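You operate a simulated robot arm through the tools that you are given. There is no shell and no other tool. Be economical: measure what you need, move in short steps, check, and stop when the job is done.

Carry out the task below with a simulated robot arm. There is one attempt and no reset: what you move stays moved.

TASK
Open the mirror flap.
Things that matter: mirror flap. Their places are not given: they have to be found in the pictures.

It is judged by the outcome, as a careful person would: the job done as asked, and still so three seconds after it is handed in. It fails if anything else is knocked over, pushed out of place, dropped, spilled or broken.

THE ROBOT
A 7-joint arm with a two-finger parallel gripper, fixed in place. Base frame: the origin is at the foot of the arm, x ahead of it, y to its left, z up. Lengths are in m, angles in degrees, forces in N, time in s.
Its first joint turns from -66.0 to 66.0 degrees. Payload 2.6 kg.
Tool frame: the origin (TCP) lies between the finger pads and is the grasp point; the fingertips stand 0.03 m ahead of it; z points along the fingers, y is the line along which they close. The gripper opens to 0.094 m. The fingers are 0.028 m wide and 0.01 m thick; the gripper's body (0.05 by 0.096 m) begins 0.055 m behind the TCP.
Orientation is that of the tool frame in the base frame, as a unit quaternion [x, y, z, w]. With the fingers straight down and closing along the base's y, the tool's x points along the base's -x, its y along +y and its z along -z.

THE INTERFACE
- The arm moves only by the tool nudge_tool. Its argument "moves" is a list of rows, each a list of 3 entries, a list of its own where there are three numbers: the turn, a rotation vector about the tool's x, y, z in degrees, then the shift along the tool's x, y, z in m, then the gripper command, from -1 (fully open) to 1 (shut), values between in proportion. In form: [[[wx, wy, wz], [x, y, z], grip], ...]. A call has 1 to 12 rows; each row shifts and turns the commanded pose from where the row before left it, along the tool's axes as they then stand. A row lasts 0.2 s, in which the tool goes at most 0.05 m and 8.6 degrees; a call with a longer step from one row to the next is refused whole, and so is a gripper value outside its range. A pose out of reach is approached as far as the arm can. The call stops where the force on the tool passes 40 N (or 10 N more than at its start, if that is more) or the arm is blocked; 0.2 s more then pass. The fingers move at their own pace (about 0.072 m/s each) and stop on an object; they squeeze with about 35 N. The grip force told is the motor's: it shows also when the fingers shut on nothing. Time passes only in rows, and 0.2 s behind the last, so rows that do not move let the fingers close. It gives the time, the measured TCP pose, the force on the tool (base axes), the opening and the grip force at its end, in the units of the frame above (readings bear some noise).
- Cameras (640 x 400 px; columns grow to the right, rows downward): "scene" is fixed at [0.0267, 0.4229, 0.5678]; the picture's right is [-0.86, -0.51, 0.00], its down [-0.27, 0.45, -0.85] and it looks along [0.43, -0.73, -0.53] (base axes); focal length 316 px, centre (320, 200). "wrist" rides on the gripper at [-0.037, 0, -0.058] in the tool frame; the picture's right is [0.00, -1.00, 0.00], its down [0.97, 0.00, -0.24] and it looks along [0.24, 0.00, 0.97] (tool axes); focal length 218 px, centre (320, 200).
- snapshot(camera): a new picture of that camera. No time passes.
- measure_at(camera, pixels): for up to 12 pixels [column, row] of the newest picture of that camera ("zoom" is the newest enlarged one), the place [x, y, z] in the base frame of the surface seen there, good to about 0.003 m. No time passes.
- enlarge(camera, box): a new picture of the part [left, top, right, bottom] of that camera's present view, enlarged. No time passes.
- finish_job(): hands the job in; it is judged then, once.

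Work in short steps. Measure before you move; look again where a grasp or a placing could have gone wrong, and mend it. You have 60 turns and 22 pictures in all, the two below and enlarged ones among them. Open the gripper and draw the arm clear of the work before you hand the job in, unless the task says otherwise; then end with one line.

The tools are called after ">>>" by a JSON object that holds its "method" and its "body". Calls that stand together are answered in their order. nudge_tool: Moves the arm, as the interface text tells. Its arguments: {"type":"object","properties":{"moves":{"type":"array","items":{"type":"array"}}},"required":["moves"]} The other tools are called the same way: snapshot (camera) takes a picture; measure_at (camera, pixels) gives the place of the surface under pixels of a picture; enlarge (camera, box) takes an enlarged picture of a part of a camera's view; finish_job () hands the job in.

At the start:

```text
time_s: 0.0
tool_pos: [0.3503, -0.0378, 0.3817]
ee_rot: [0.0, 1.0, 0.0, 0.0]
force: [-0.6, 0.4, 1.0]
grip_width: 0.0939
grip_force: 0.1
```

scene: 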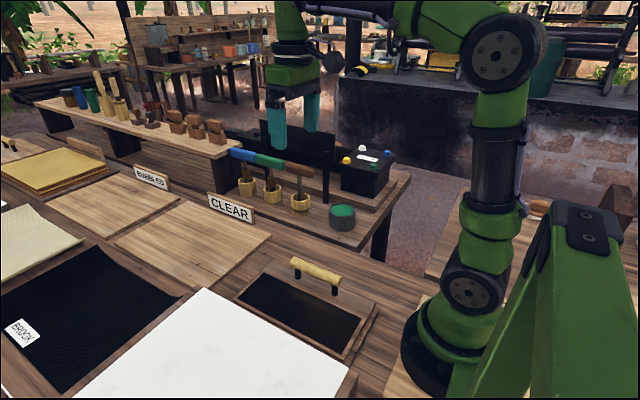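
wrist: 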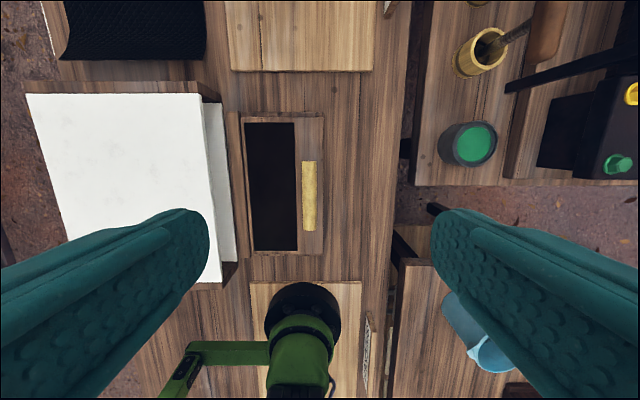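

The flap seems to be the framed dark panel with a yellow bar handle at scene (315,275), wrist (308,195). I look closer and measure it.

>>> {"method": "enlarge", "body": {"camera": "scene", "box": [220, 240, 400, 360]}}

>>> {"method": "enlarge", "body": {"camera": "wrist", "box": [200, 90, 400, 270]}}

>>> {"method": "measure_at", "body": {"camera": "wrist", "pixels": [[309, 165], [309, 195], [309, 226], [270, 185], [242, 115], [323, 115], [245, 253], [322, 253], [340, 185], [234, 185], [318, 180], [222, 190]]}}

```text
3.33 times, centred on (310, 300) of scene
```

zoom: 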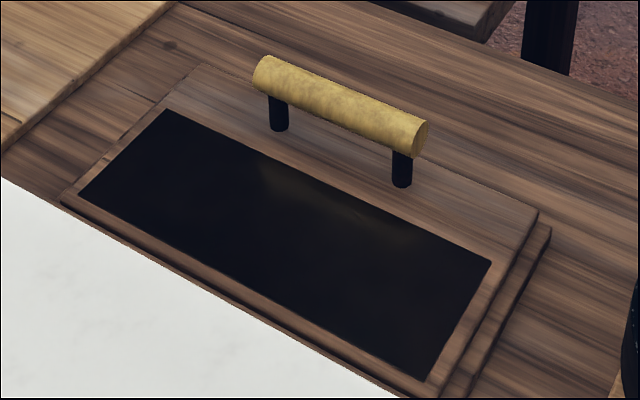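

```text
2.22 times, centred on (300, 180) of wrist
```

zoom: 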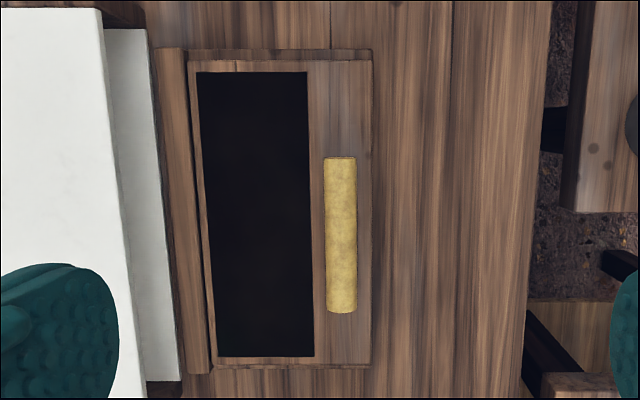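

```text
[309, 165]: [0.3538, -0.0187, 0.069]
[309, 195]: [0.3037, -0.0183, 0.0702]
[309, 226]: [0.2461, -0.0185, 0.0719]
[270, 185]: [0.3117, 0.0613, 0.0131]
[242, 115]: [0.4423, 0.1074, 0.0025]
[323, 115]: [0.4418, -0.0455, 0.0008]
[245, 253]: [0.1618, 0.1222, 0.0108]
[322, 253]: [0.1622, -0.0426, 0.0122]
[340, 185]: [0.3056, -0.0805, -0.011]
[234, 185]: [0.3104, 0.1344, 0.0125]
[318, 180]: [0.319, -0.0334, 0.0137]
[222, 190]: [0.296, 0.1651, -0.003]
```

The wrist readings put the table below the stated 0.044, so I check with the scene camera.

>>> {"method": "measure_at", "body": {"camera": "scene", "pixels": [[296, 262], [315, 271], [335, 282], [290, 305], [275, 260], [370, 303], [374, 308], [240, 296], [345, 350], [400, 265], [355, 345], [332, 292]]}}

```text
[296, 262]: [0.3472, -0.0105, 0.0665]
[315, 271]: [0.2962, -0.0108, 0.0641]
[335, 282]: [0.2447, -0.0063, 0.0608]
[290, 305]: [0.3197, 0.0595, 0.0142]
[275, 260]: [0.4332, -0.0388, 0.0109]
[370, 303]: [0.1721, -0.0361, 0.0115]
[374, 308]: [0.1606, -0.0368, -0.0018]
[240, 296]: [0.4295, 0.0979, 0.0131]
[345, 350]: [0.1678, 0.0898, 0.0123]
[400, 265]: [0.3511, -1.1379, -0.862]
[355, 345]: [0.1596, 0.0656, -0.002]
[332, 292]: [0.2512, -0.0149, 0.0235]
```

The bar handle lies along x at y≈-0.0185, centred at x≈0.30, z≈0.058, and the hinge is at y≈0.12. I go above the handle and measure the white stack beside it.

>>> {"method": "measure_at", "body": {"camera": "scene", "pixels": [[230, 340], [205, 295], [320, 370], [260, 320]]}}

>>> {"method": "nudge_tool", "body": {"moves": [[[0, 0, 0], [0.025, 0.01, 0.03], -1], [[0, 0, 0], [0.025, 0.0095, 0.04], -1], [[0, 0, 0], [0, 0, 0.04], -1], [[0, 0, 0], [0, 0, 0.04], -1], [[0, 0, 0], [0, 0, 0.04], -1], [[0, 0, 0], [0, 0, 0.03], -1], [[0, 0, 0], [0, 0, 0], -1]]}}

>>> {"method": "snapshot", "body": {"camera": "wrist"}}

```text
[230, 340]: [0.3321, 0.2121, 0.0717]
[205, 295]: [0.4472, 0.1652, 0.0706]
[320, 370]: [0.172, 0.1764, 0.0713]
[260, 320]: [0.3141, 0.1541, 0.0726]
```

```text
time_s: 1.6
tool_pos: [0.2999, -0.0187, 0.1629]
ee_rot: [0.0, 1.0, 0.001, 0.0]
force: [-0.6, 0.0, -0.3]
grip_width: 0.0939
grip_force: 0.1
```

```text
17 pictures are left
```

wrist: 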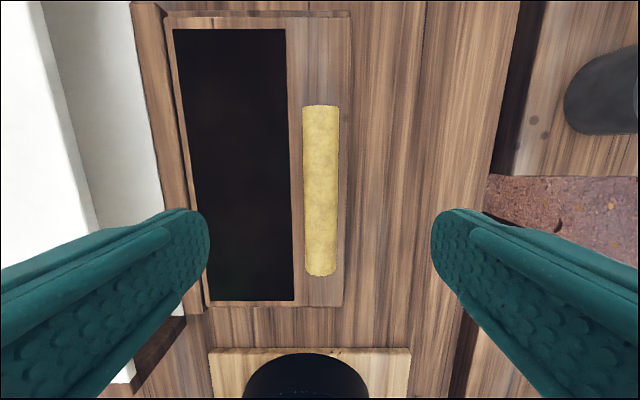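

The bar (wrist column 320) is centred between the fingers. I descend to z≈0.056 and close.

>>> {"method": "nudge_tool", "body": {"moves": [[[0, 0, 0], [0, 0, 0.04], -1], [[0, 0, 0], [0, 0, 0.04], -1], [[0, 0, 0], [0, 0, 0.026], -1], [[0, 0, 0], [0, 0, 0], -1], [[0, 0, 0], [0, 0, 0], 1], [[0, 0, 0], [0, 0, 0], 1], [[0, 0, 0], [0, 0, 0], 1], [[0, 0, 0], [0, 0, 0], 1], [[0, 0, 0], [0, 0, 0], 1], [[0, 0, 0], [0, 0, 0], 1]]}}

>>> {"method": "snapshot", "body": {"camera": "wrist"}}

```text
time_s: 3.8
tool_pos: [0.3003, -0.0187, 0.0558]
ee_rot: [0.0, 1.0, 0.001, 0.0]
force: [0.4, 2.3, -3.1]
grip_width: 0.0302
grip_force: 45.3
```

```text
16 pictures are left
```

wrist: 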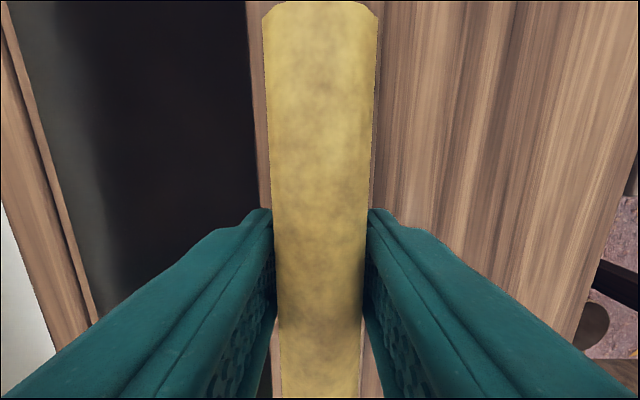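

The handle is held (opening 0.030). I start the hinge arc with small steps: a turn about tool x plus a lift.

>>> {"method": "nudge_tool", "body": {"moves": [[[5, 0, 0], [0, 0.005, -0.0118], 1], [[5, 0, 0], [0, 0.005, -0.0118], 1], [[5, 0, 0], [0, 0.005, -0.0118], 1], [[0, 0, 0], [0, 0, 0], 1]]}}

>>> {"method": "snapshot", "body": {"camera": "scene"}}

```text
time_s: 4.8
tool_pos: [0.2997, 0.0005, 0.0907]
ee_rot: [-0.001, 0.991, -0.131, -0.001]
force: [3.4, 15.7, -18.2]
grip_width: 0.0303
grip_force: 44.9
```

```text
15 pictures are left
```

scene: 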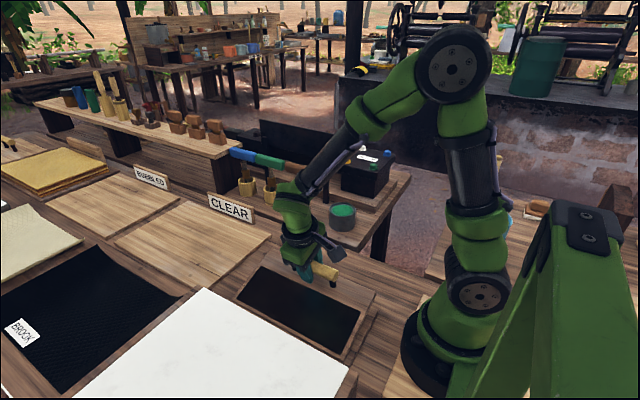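

>>> {"method": "enlarge", "body": {"camera": "scene", "box": [220, 240, 400, 360]}}

>>> {"method": "measure_at", "body": {"camera": "scene", "pixels": [[253, 268], [246, 290], [372, 295], [348, 350], [290, 305], [280, 285]]}}

```text
3.33 times, centred on (310, 300) of scene
```

zoom: 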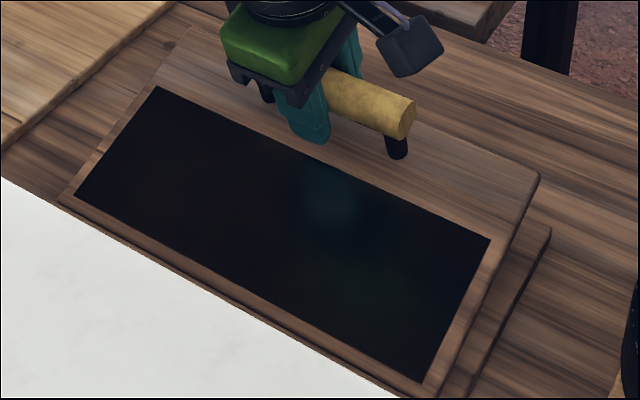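

```text
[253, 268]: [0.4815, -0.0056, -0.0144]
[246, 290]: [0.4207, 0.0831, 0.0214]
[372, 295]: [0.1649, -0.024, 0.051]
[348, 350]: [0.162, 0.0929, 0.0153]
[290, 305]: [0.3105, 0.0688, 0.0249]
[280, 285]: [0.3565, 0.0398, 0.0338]
```

The flap is rising on its hinge (slope about 17°). The hinge is nearer y≈0.112, so I correct slightly and continue.

>>> {"method": "nudge_tool", "body": {"moves": [[[5, 0, 0], [0, 0.0065, -0.0105], 1], [[5, 0, 0], [0, 0.005, -0.0112], 1], [[5, 0, 0], [0, 0.005, -0.0112], 1], [[5, 0, 0], [0, 0.005, -0.0112], 1], [[0, 0, 0], [0, 0, 0], 1]]}}

```text
time_s: 6.0
tool_pos: [0.3009, 0.0357, 0.1225]
ee_rot: [0.002, 0.953, -0.302, -0.001]
force: [-9.3, -0.9, -1.7]
grip_width: 0.03
grip_force: 45.2
```

Forces are low at 35°; I continue.

>>> {"method": "nudge_tool", "body": {"moves": [[[5, 0, 0], [0, 0.005, -0.0112], 1], [[5, 0, 0], [0, 0.005, -0.0112], 1], [[5, 0, 0], [0, 0.005, -0.0112], 1], [[5, 0, 0], [0, 0.005, -0.0112], 1], [[0, 0, 0], [0, 0, 0], 1]]}}

>>> {"method": "snapshot", "body": {"camera": "scene"}}

```text
time_s: 7.2
tool_pos: [0.3007, 0.0817, 0.1427]
ee_rot: [0.001, 0.887, -0.462, 0.0]
force: [-17.3, -4.1, 17.8]
grip_width: 0.03
grip_force: 44.6
```

```text
13 pictures are left
```

scene: 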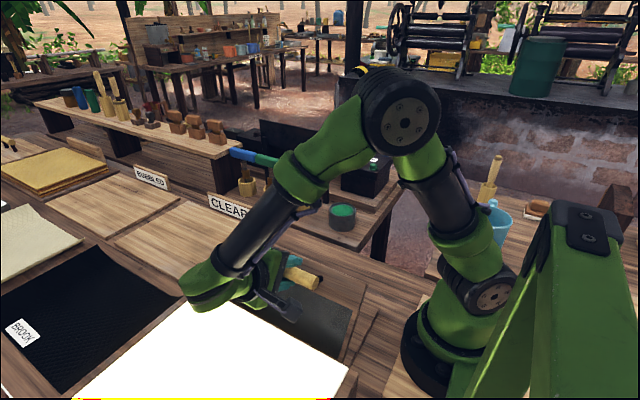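

At 55° a moderate force shows I should back off along tool -y. I continue with that correction, watching the wrist clearance over the white stack.

>>> {"method": "nudge_tool", "body": {"moves": [[[5, 0, 0], [0.001, 0.003, -0.012], 1], [[5, 0, 0], [0, 0.0045, -0.0112], 1], [[5, 0, 0], [0, 0.0045, -0.0112], 1], [[0, 0, 0], [0, 0, 0], 1]]}}

>>> {"method": "snapshot", "body": {"camera": "scene"}}

```text
time_s: 8.0
tool_pos: [0.3013, 0.1149, 0.1463]
ee_rot: [-0.004, 0.826, -0.563, 0.0]
force: [-0.2, 0.5, -5.0]
grip_width: 0.03
grip_force: 45.1
stopped in row 3: the force on the tool passed its limit (the readings are from after the stop); the commanded pose is now the measured one
```

```text
12 pictures are left
```

scene: 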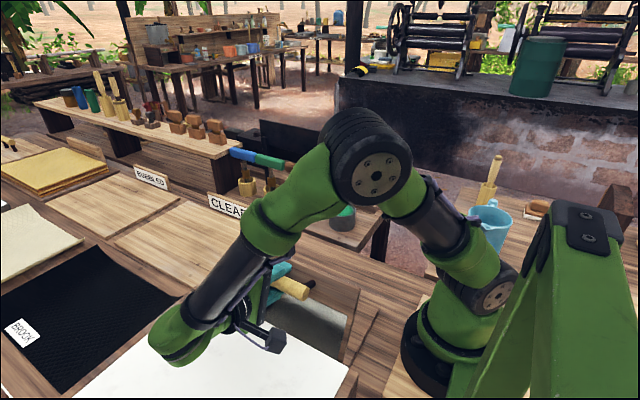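

The force limit tripped at 68°, so I check whether the wrist touches the stack or the flap hit a stop.

>>> {"method": "enlarge", "body": {"camera": "scene", "box": [130, 220, 400, 390]}}

>>> {"method": "measure_at", "body": {"camera": "scene", "pixels": [[180, 355], [220, 335], [340, 325], [358, 293], [330, 320], [350, 362], [375, 310]]}}

```text
2.35 times, centred on (265, 305) of scene
```

zoom: 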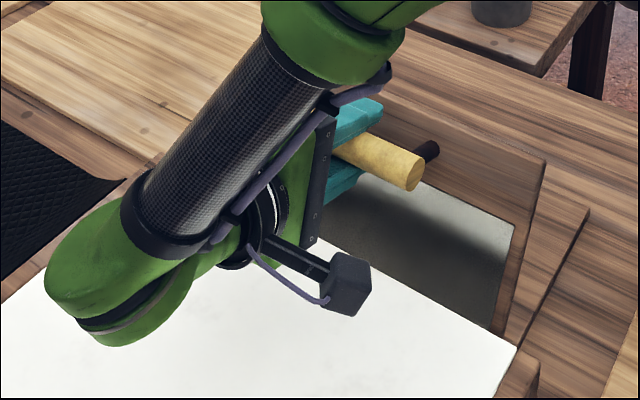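

```text
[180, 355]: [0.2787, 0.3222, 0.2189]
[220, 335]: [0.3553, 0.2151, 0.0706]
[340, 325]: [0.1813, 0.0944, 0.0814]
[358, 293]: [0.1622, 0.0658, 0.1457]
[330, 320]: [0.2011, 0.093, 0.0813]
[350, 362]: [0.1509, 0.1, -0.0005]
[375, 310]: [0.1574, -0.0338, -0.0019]
```

The wrist clears the stack (z≈0.22) and the flap is at about 67°. Refitting the poses puts the hinge at (y 0.1146, z 0.003), so I continue with finer steps.

>>> {"method": "nudge_tool", "body": {"moves": [[[3, 0, 0], [0, 0.00295, -0.0069], 1], [[3, 0, 0], [0, 0.00295, -0.0069], 1], [[0, 0, 0], [0, 0, 0], 1]]}}

```text
time_s: 8.8
tool_pos: [0.3015, 0.1276, 0.1466]
ee_rot: [-0.004, 0.796, -0.605, 0.0]
force: [6.2, 0.3, -3.3]
grip_width: 0.03
grip_force: 45.2
```

Smooth, now at 74.5°. I continue.

>>> {"method": "nudge_tool", "body": {"moves": [[[3, 0, 0], [0, 0.00295, -0.0069], 1], [[3, 0, 0], [0, 0.00295, -0.0069], 1], [[3, 0, 0], [0, 0.00295, -0.0069], 1], [[0, 0, 0], [0, 0, 0], 1]]}}

>>> {"method": "snapshot", "body": {"camera": "scene"}}

```text
time_s: 9.4
tool_pos: [0.3003, 0.1361, 0.1464]
ee_rot: [0.002, 0.763, -0.646, -0.002]
force: [-3.1, -4.9, 3.7]
grip_width: 0.0303
grip_force: 44.9
stopped in row 2: the force on the tool passed its limit (the readings are from after the stop); the commanded pose is now the measured one
```

```text
10 pictures are left
```

scene: 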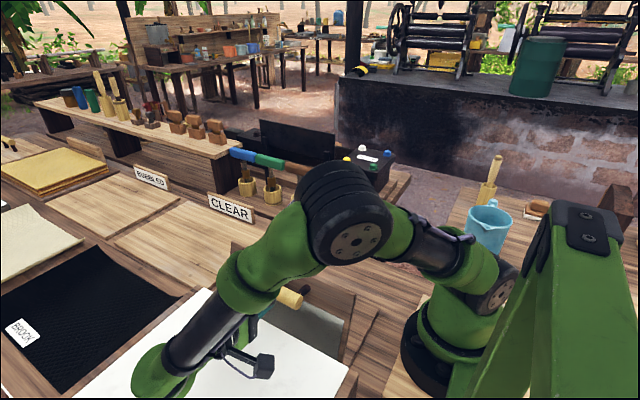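

>>> {"method": "enlarge", "body": {"camera": "scene", "box": [200, 250, 400, 390]}}

>>> {"method": "measure_at", "body": {"camera": "scene", "pixels": [[352, 297], [345, 325], [340, 345], [330, 325], [335, 340], [300, 320], [355, 355]]}}

```text
2.86 times, centred on (300, 320) of scene
```

zoom: 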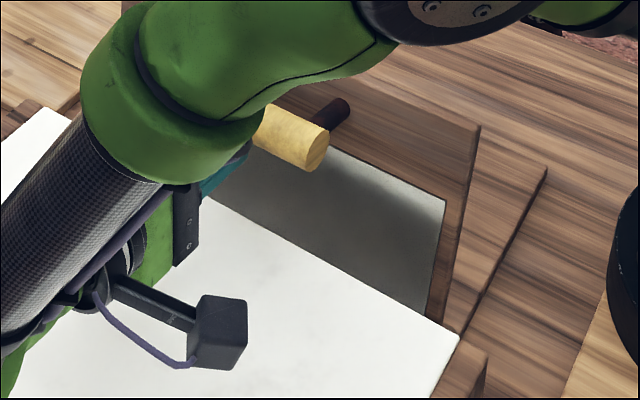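

```text
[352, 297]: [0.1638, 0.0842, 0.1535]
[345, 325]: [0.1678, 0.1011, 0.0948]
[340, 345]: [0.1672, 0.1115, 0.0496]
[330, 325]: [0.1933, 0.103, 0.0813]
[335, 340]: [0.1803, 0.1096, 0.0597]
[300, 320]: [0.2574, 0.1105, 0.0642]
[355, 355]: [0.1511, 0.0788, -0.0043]
```

The flap is at about 76° while the tool has turned to 80°. I try a pure +y shift (tool -z) to see whether the flap is at a stop.

>>> {"method": "nudge_tool", "body": {"moves": [[[0, 0, 0], [0, 0.0, -0.004], 1], [[0, 0, 0], [0, 0.001, -0.004], 1], [[0, 0, 0], [0, 0, 0], 1]]}}

```text
time_s: 10.2
tool_pos: [0.3014, 0.1445, 0.148]
ee_rot: [0.003, 0.764, -0.645, -0.002]
force: [-7.1, -14.8, 22.3]
grip_width: 0.0258
grip_force: 44.9
```

>>> {"method": "snapshot", "body": {"camera": "wrist"}}

>>> {"method": "enlarge", "body": {"camera": "scene", "box": [200, 250, 400, 390]}}

>>> {"method": "measure_at", "body": {"camera": "zoom", "pixels": [[440, 170], [415, 250], [405, 290], [460, 180], [440, 300]]}}

```text
8 pictures are left
```

wrist: 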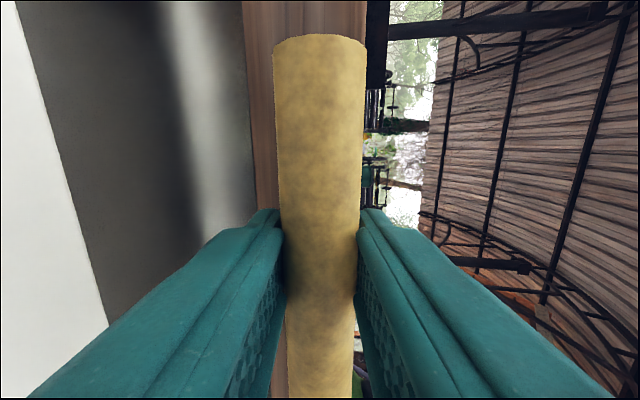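

```text
2.86 times, centred on (300, 320) of scene
```

zoom: 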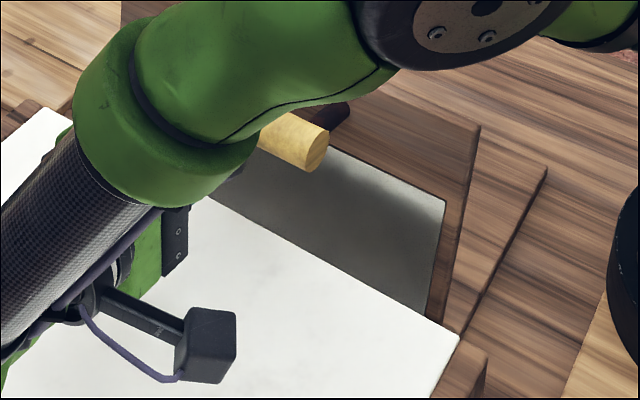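

```text
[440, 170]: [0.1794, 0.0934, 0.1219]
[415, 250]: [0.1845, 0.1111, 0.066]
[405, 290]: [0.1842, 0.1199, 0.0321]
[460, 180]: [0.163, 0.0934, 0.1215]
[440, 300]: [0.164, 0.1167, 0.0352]
```

The flap did not move and the pads slid on the bar, so it is at its stop (about 76°). I loosen the fingers slightly, still straddling the bar, to see whether it holds by itself.

>>> {"method": "nudge_tool", "body": {"moves": [[[0, 0, 0], [0, 0, 0], 0.4], [[0, 0, 0], [0, 0, 0], 0.2], [[0, 0, 0], [0, 0, 0], 0.0], [[0, 0, 0], [0, 0, 0], 0.0], [[0, 0, 0], [0, 0, 0], 0.0]]}}

>>> {"method": "enlarge", "body": {"camera": "scene", "box": [200, 250, 400, 390]}}

>>> {"method": "measure_at", "body": {"camera": "zoom", "pixels": [[440, 170], [415, 250], [405, 290], [460, 180], [440, 300]]}}

```text
time_s: 11.4
tool_pos: [0.3, 0.1448, 0.1466]
ee_rot: [0.002, 0.764, -0.645, -0.004]
force: [0.2, -1.7, 0.1]
grip_width: 0.047
grip_force: 0.1
```

```text
2.86 times, centred on (300, 320) of scene
```

zoom: 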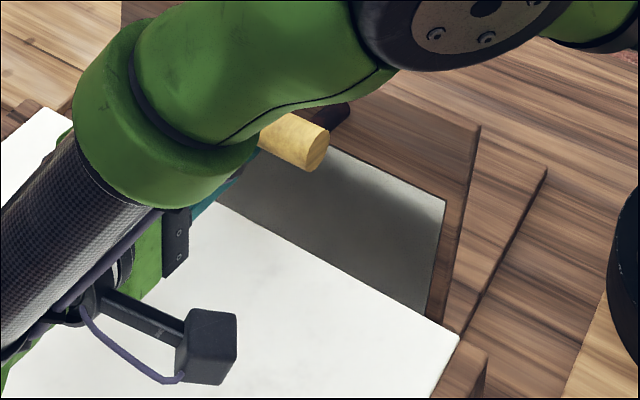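

```text
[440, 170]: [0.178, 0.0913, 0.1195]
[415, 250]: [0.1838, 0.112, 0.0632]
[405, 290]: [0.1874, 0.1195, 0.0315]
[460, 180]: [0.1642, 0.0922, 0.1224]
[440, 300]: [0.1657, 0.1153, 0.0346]
```

It holds with no force on the tool. I open wider and retract along the tool axis.

>>> {"method": "nudge_tool", "body": {"moves": [[[0, 0, 0], [0, 0, 0], -0.4], [[0, 0, 0], [0, 0, 0], -0.4], [[0, 0, 0], [0, 0, -0.015], -0.4], [[0, 0, 0], [0, 0, -0.02], -0.4], [[0, 0, 0], [0, 0, -0.025], -0.4], [[0, 0, 0], [0, -0.02, -0.02], -0.4], [[0, 0, 0], [0, 0, 0], -0.4]]}}

>>> {"method": "snapshot", "body": {"camera": "scene"}}

```text
time_s: 13.0
tool_pos: [0.3012, 0.2202, 0.1781]
ee_rot: [0.002, 0.765, -0.644, -0.002]
force: [0.2, 0.2, -0.2]
grip_width: 0.0657
grip_force: 0.0
```

```text
5 pictures are left
```

scene: 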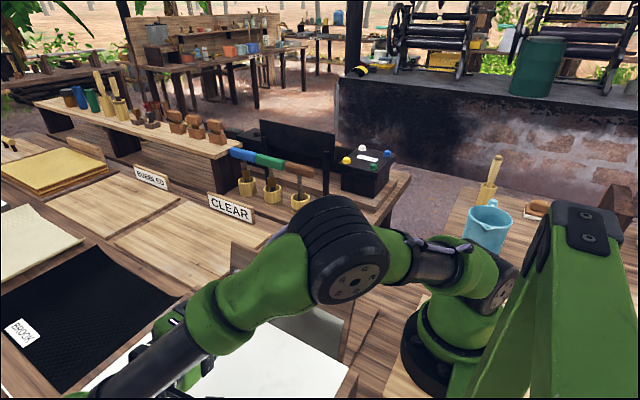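

The flap stays open and the tool is clear. I raise the arm and open fully.

>>> {"method": "nudge_tool", "body": {"moves": [[[0, 0, 0], [0, -0.02, -0.005], -1], [[0, 0, 0], [0, -0.025, -0.005], -1], [[0, 0, 0], [0, -0.03, -0.005], -1], [[-5, 0, 0], [0, -0.03, -0.005], -1], [[-8, 0, 0], [0, -0.02, -0.005], -1], [[-8, 0, 0], [0, -0.02, -0.01], -1], [[0, 0, 0], [0, 0, 0], -1], [[0, 0, 0], [0, 0, 0], -1]]}}

>>> {"method": "snapshot", "body": {"camera": "scene"}}

```text
time_s: 14.8
tool_pos: [0.3106, 0.1981, 0.3125]
ee_rot: [0.002, 0.869, -0.494, -0.002]
force: [-0.2, -0.3, 0.0]
grip_width: 0.0939
grip_force: 0.0
out of reach, approached as far as the arm can: row 2, 3, 4
```

```text
4 pictures are left
```

scene: 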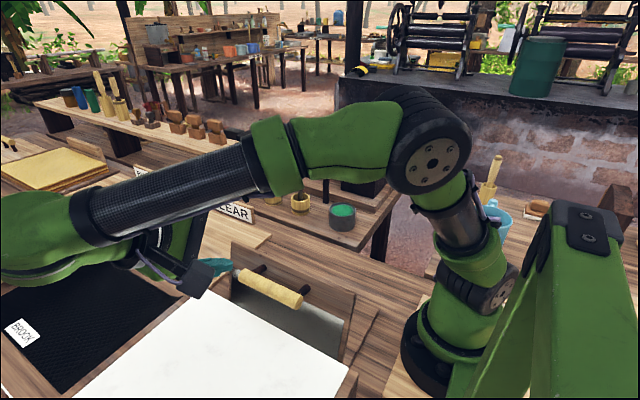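

The flap still stands open 3 s after release, and nothing else has moved. I hand the job in.

>>> {"method": "finish_job", "body": {}}

```text
The job is handed in.
```

The mirror flap is open at its stop, at about 76°. It holds on its own, the gripper is open and the arm is clear of it.
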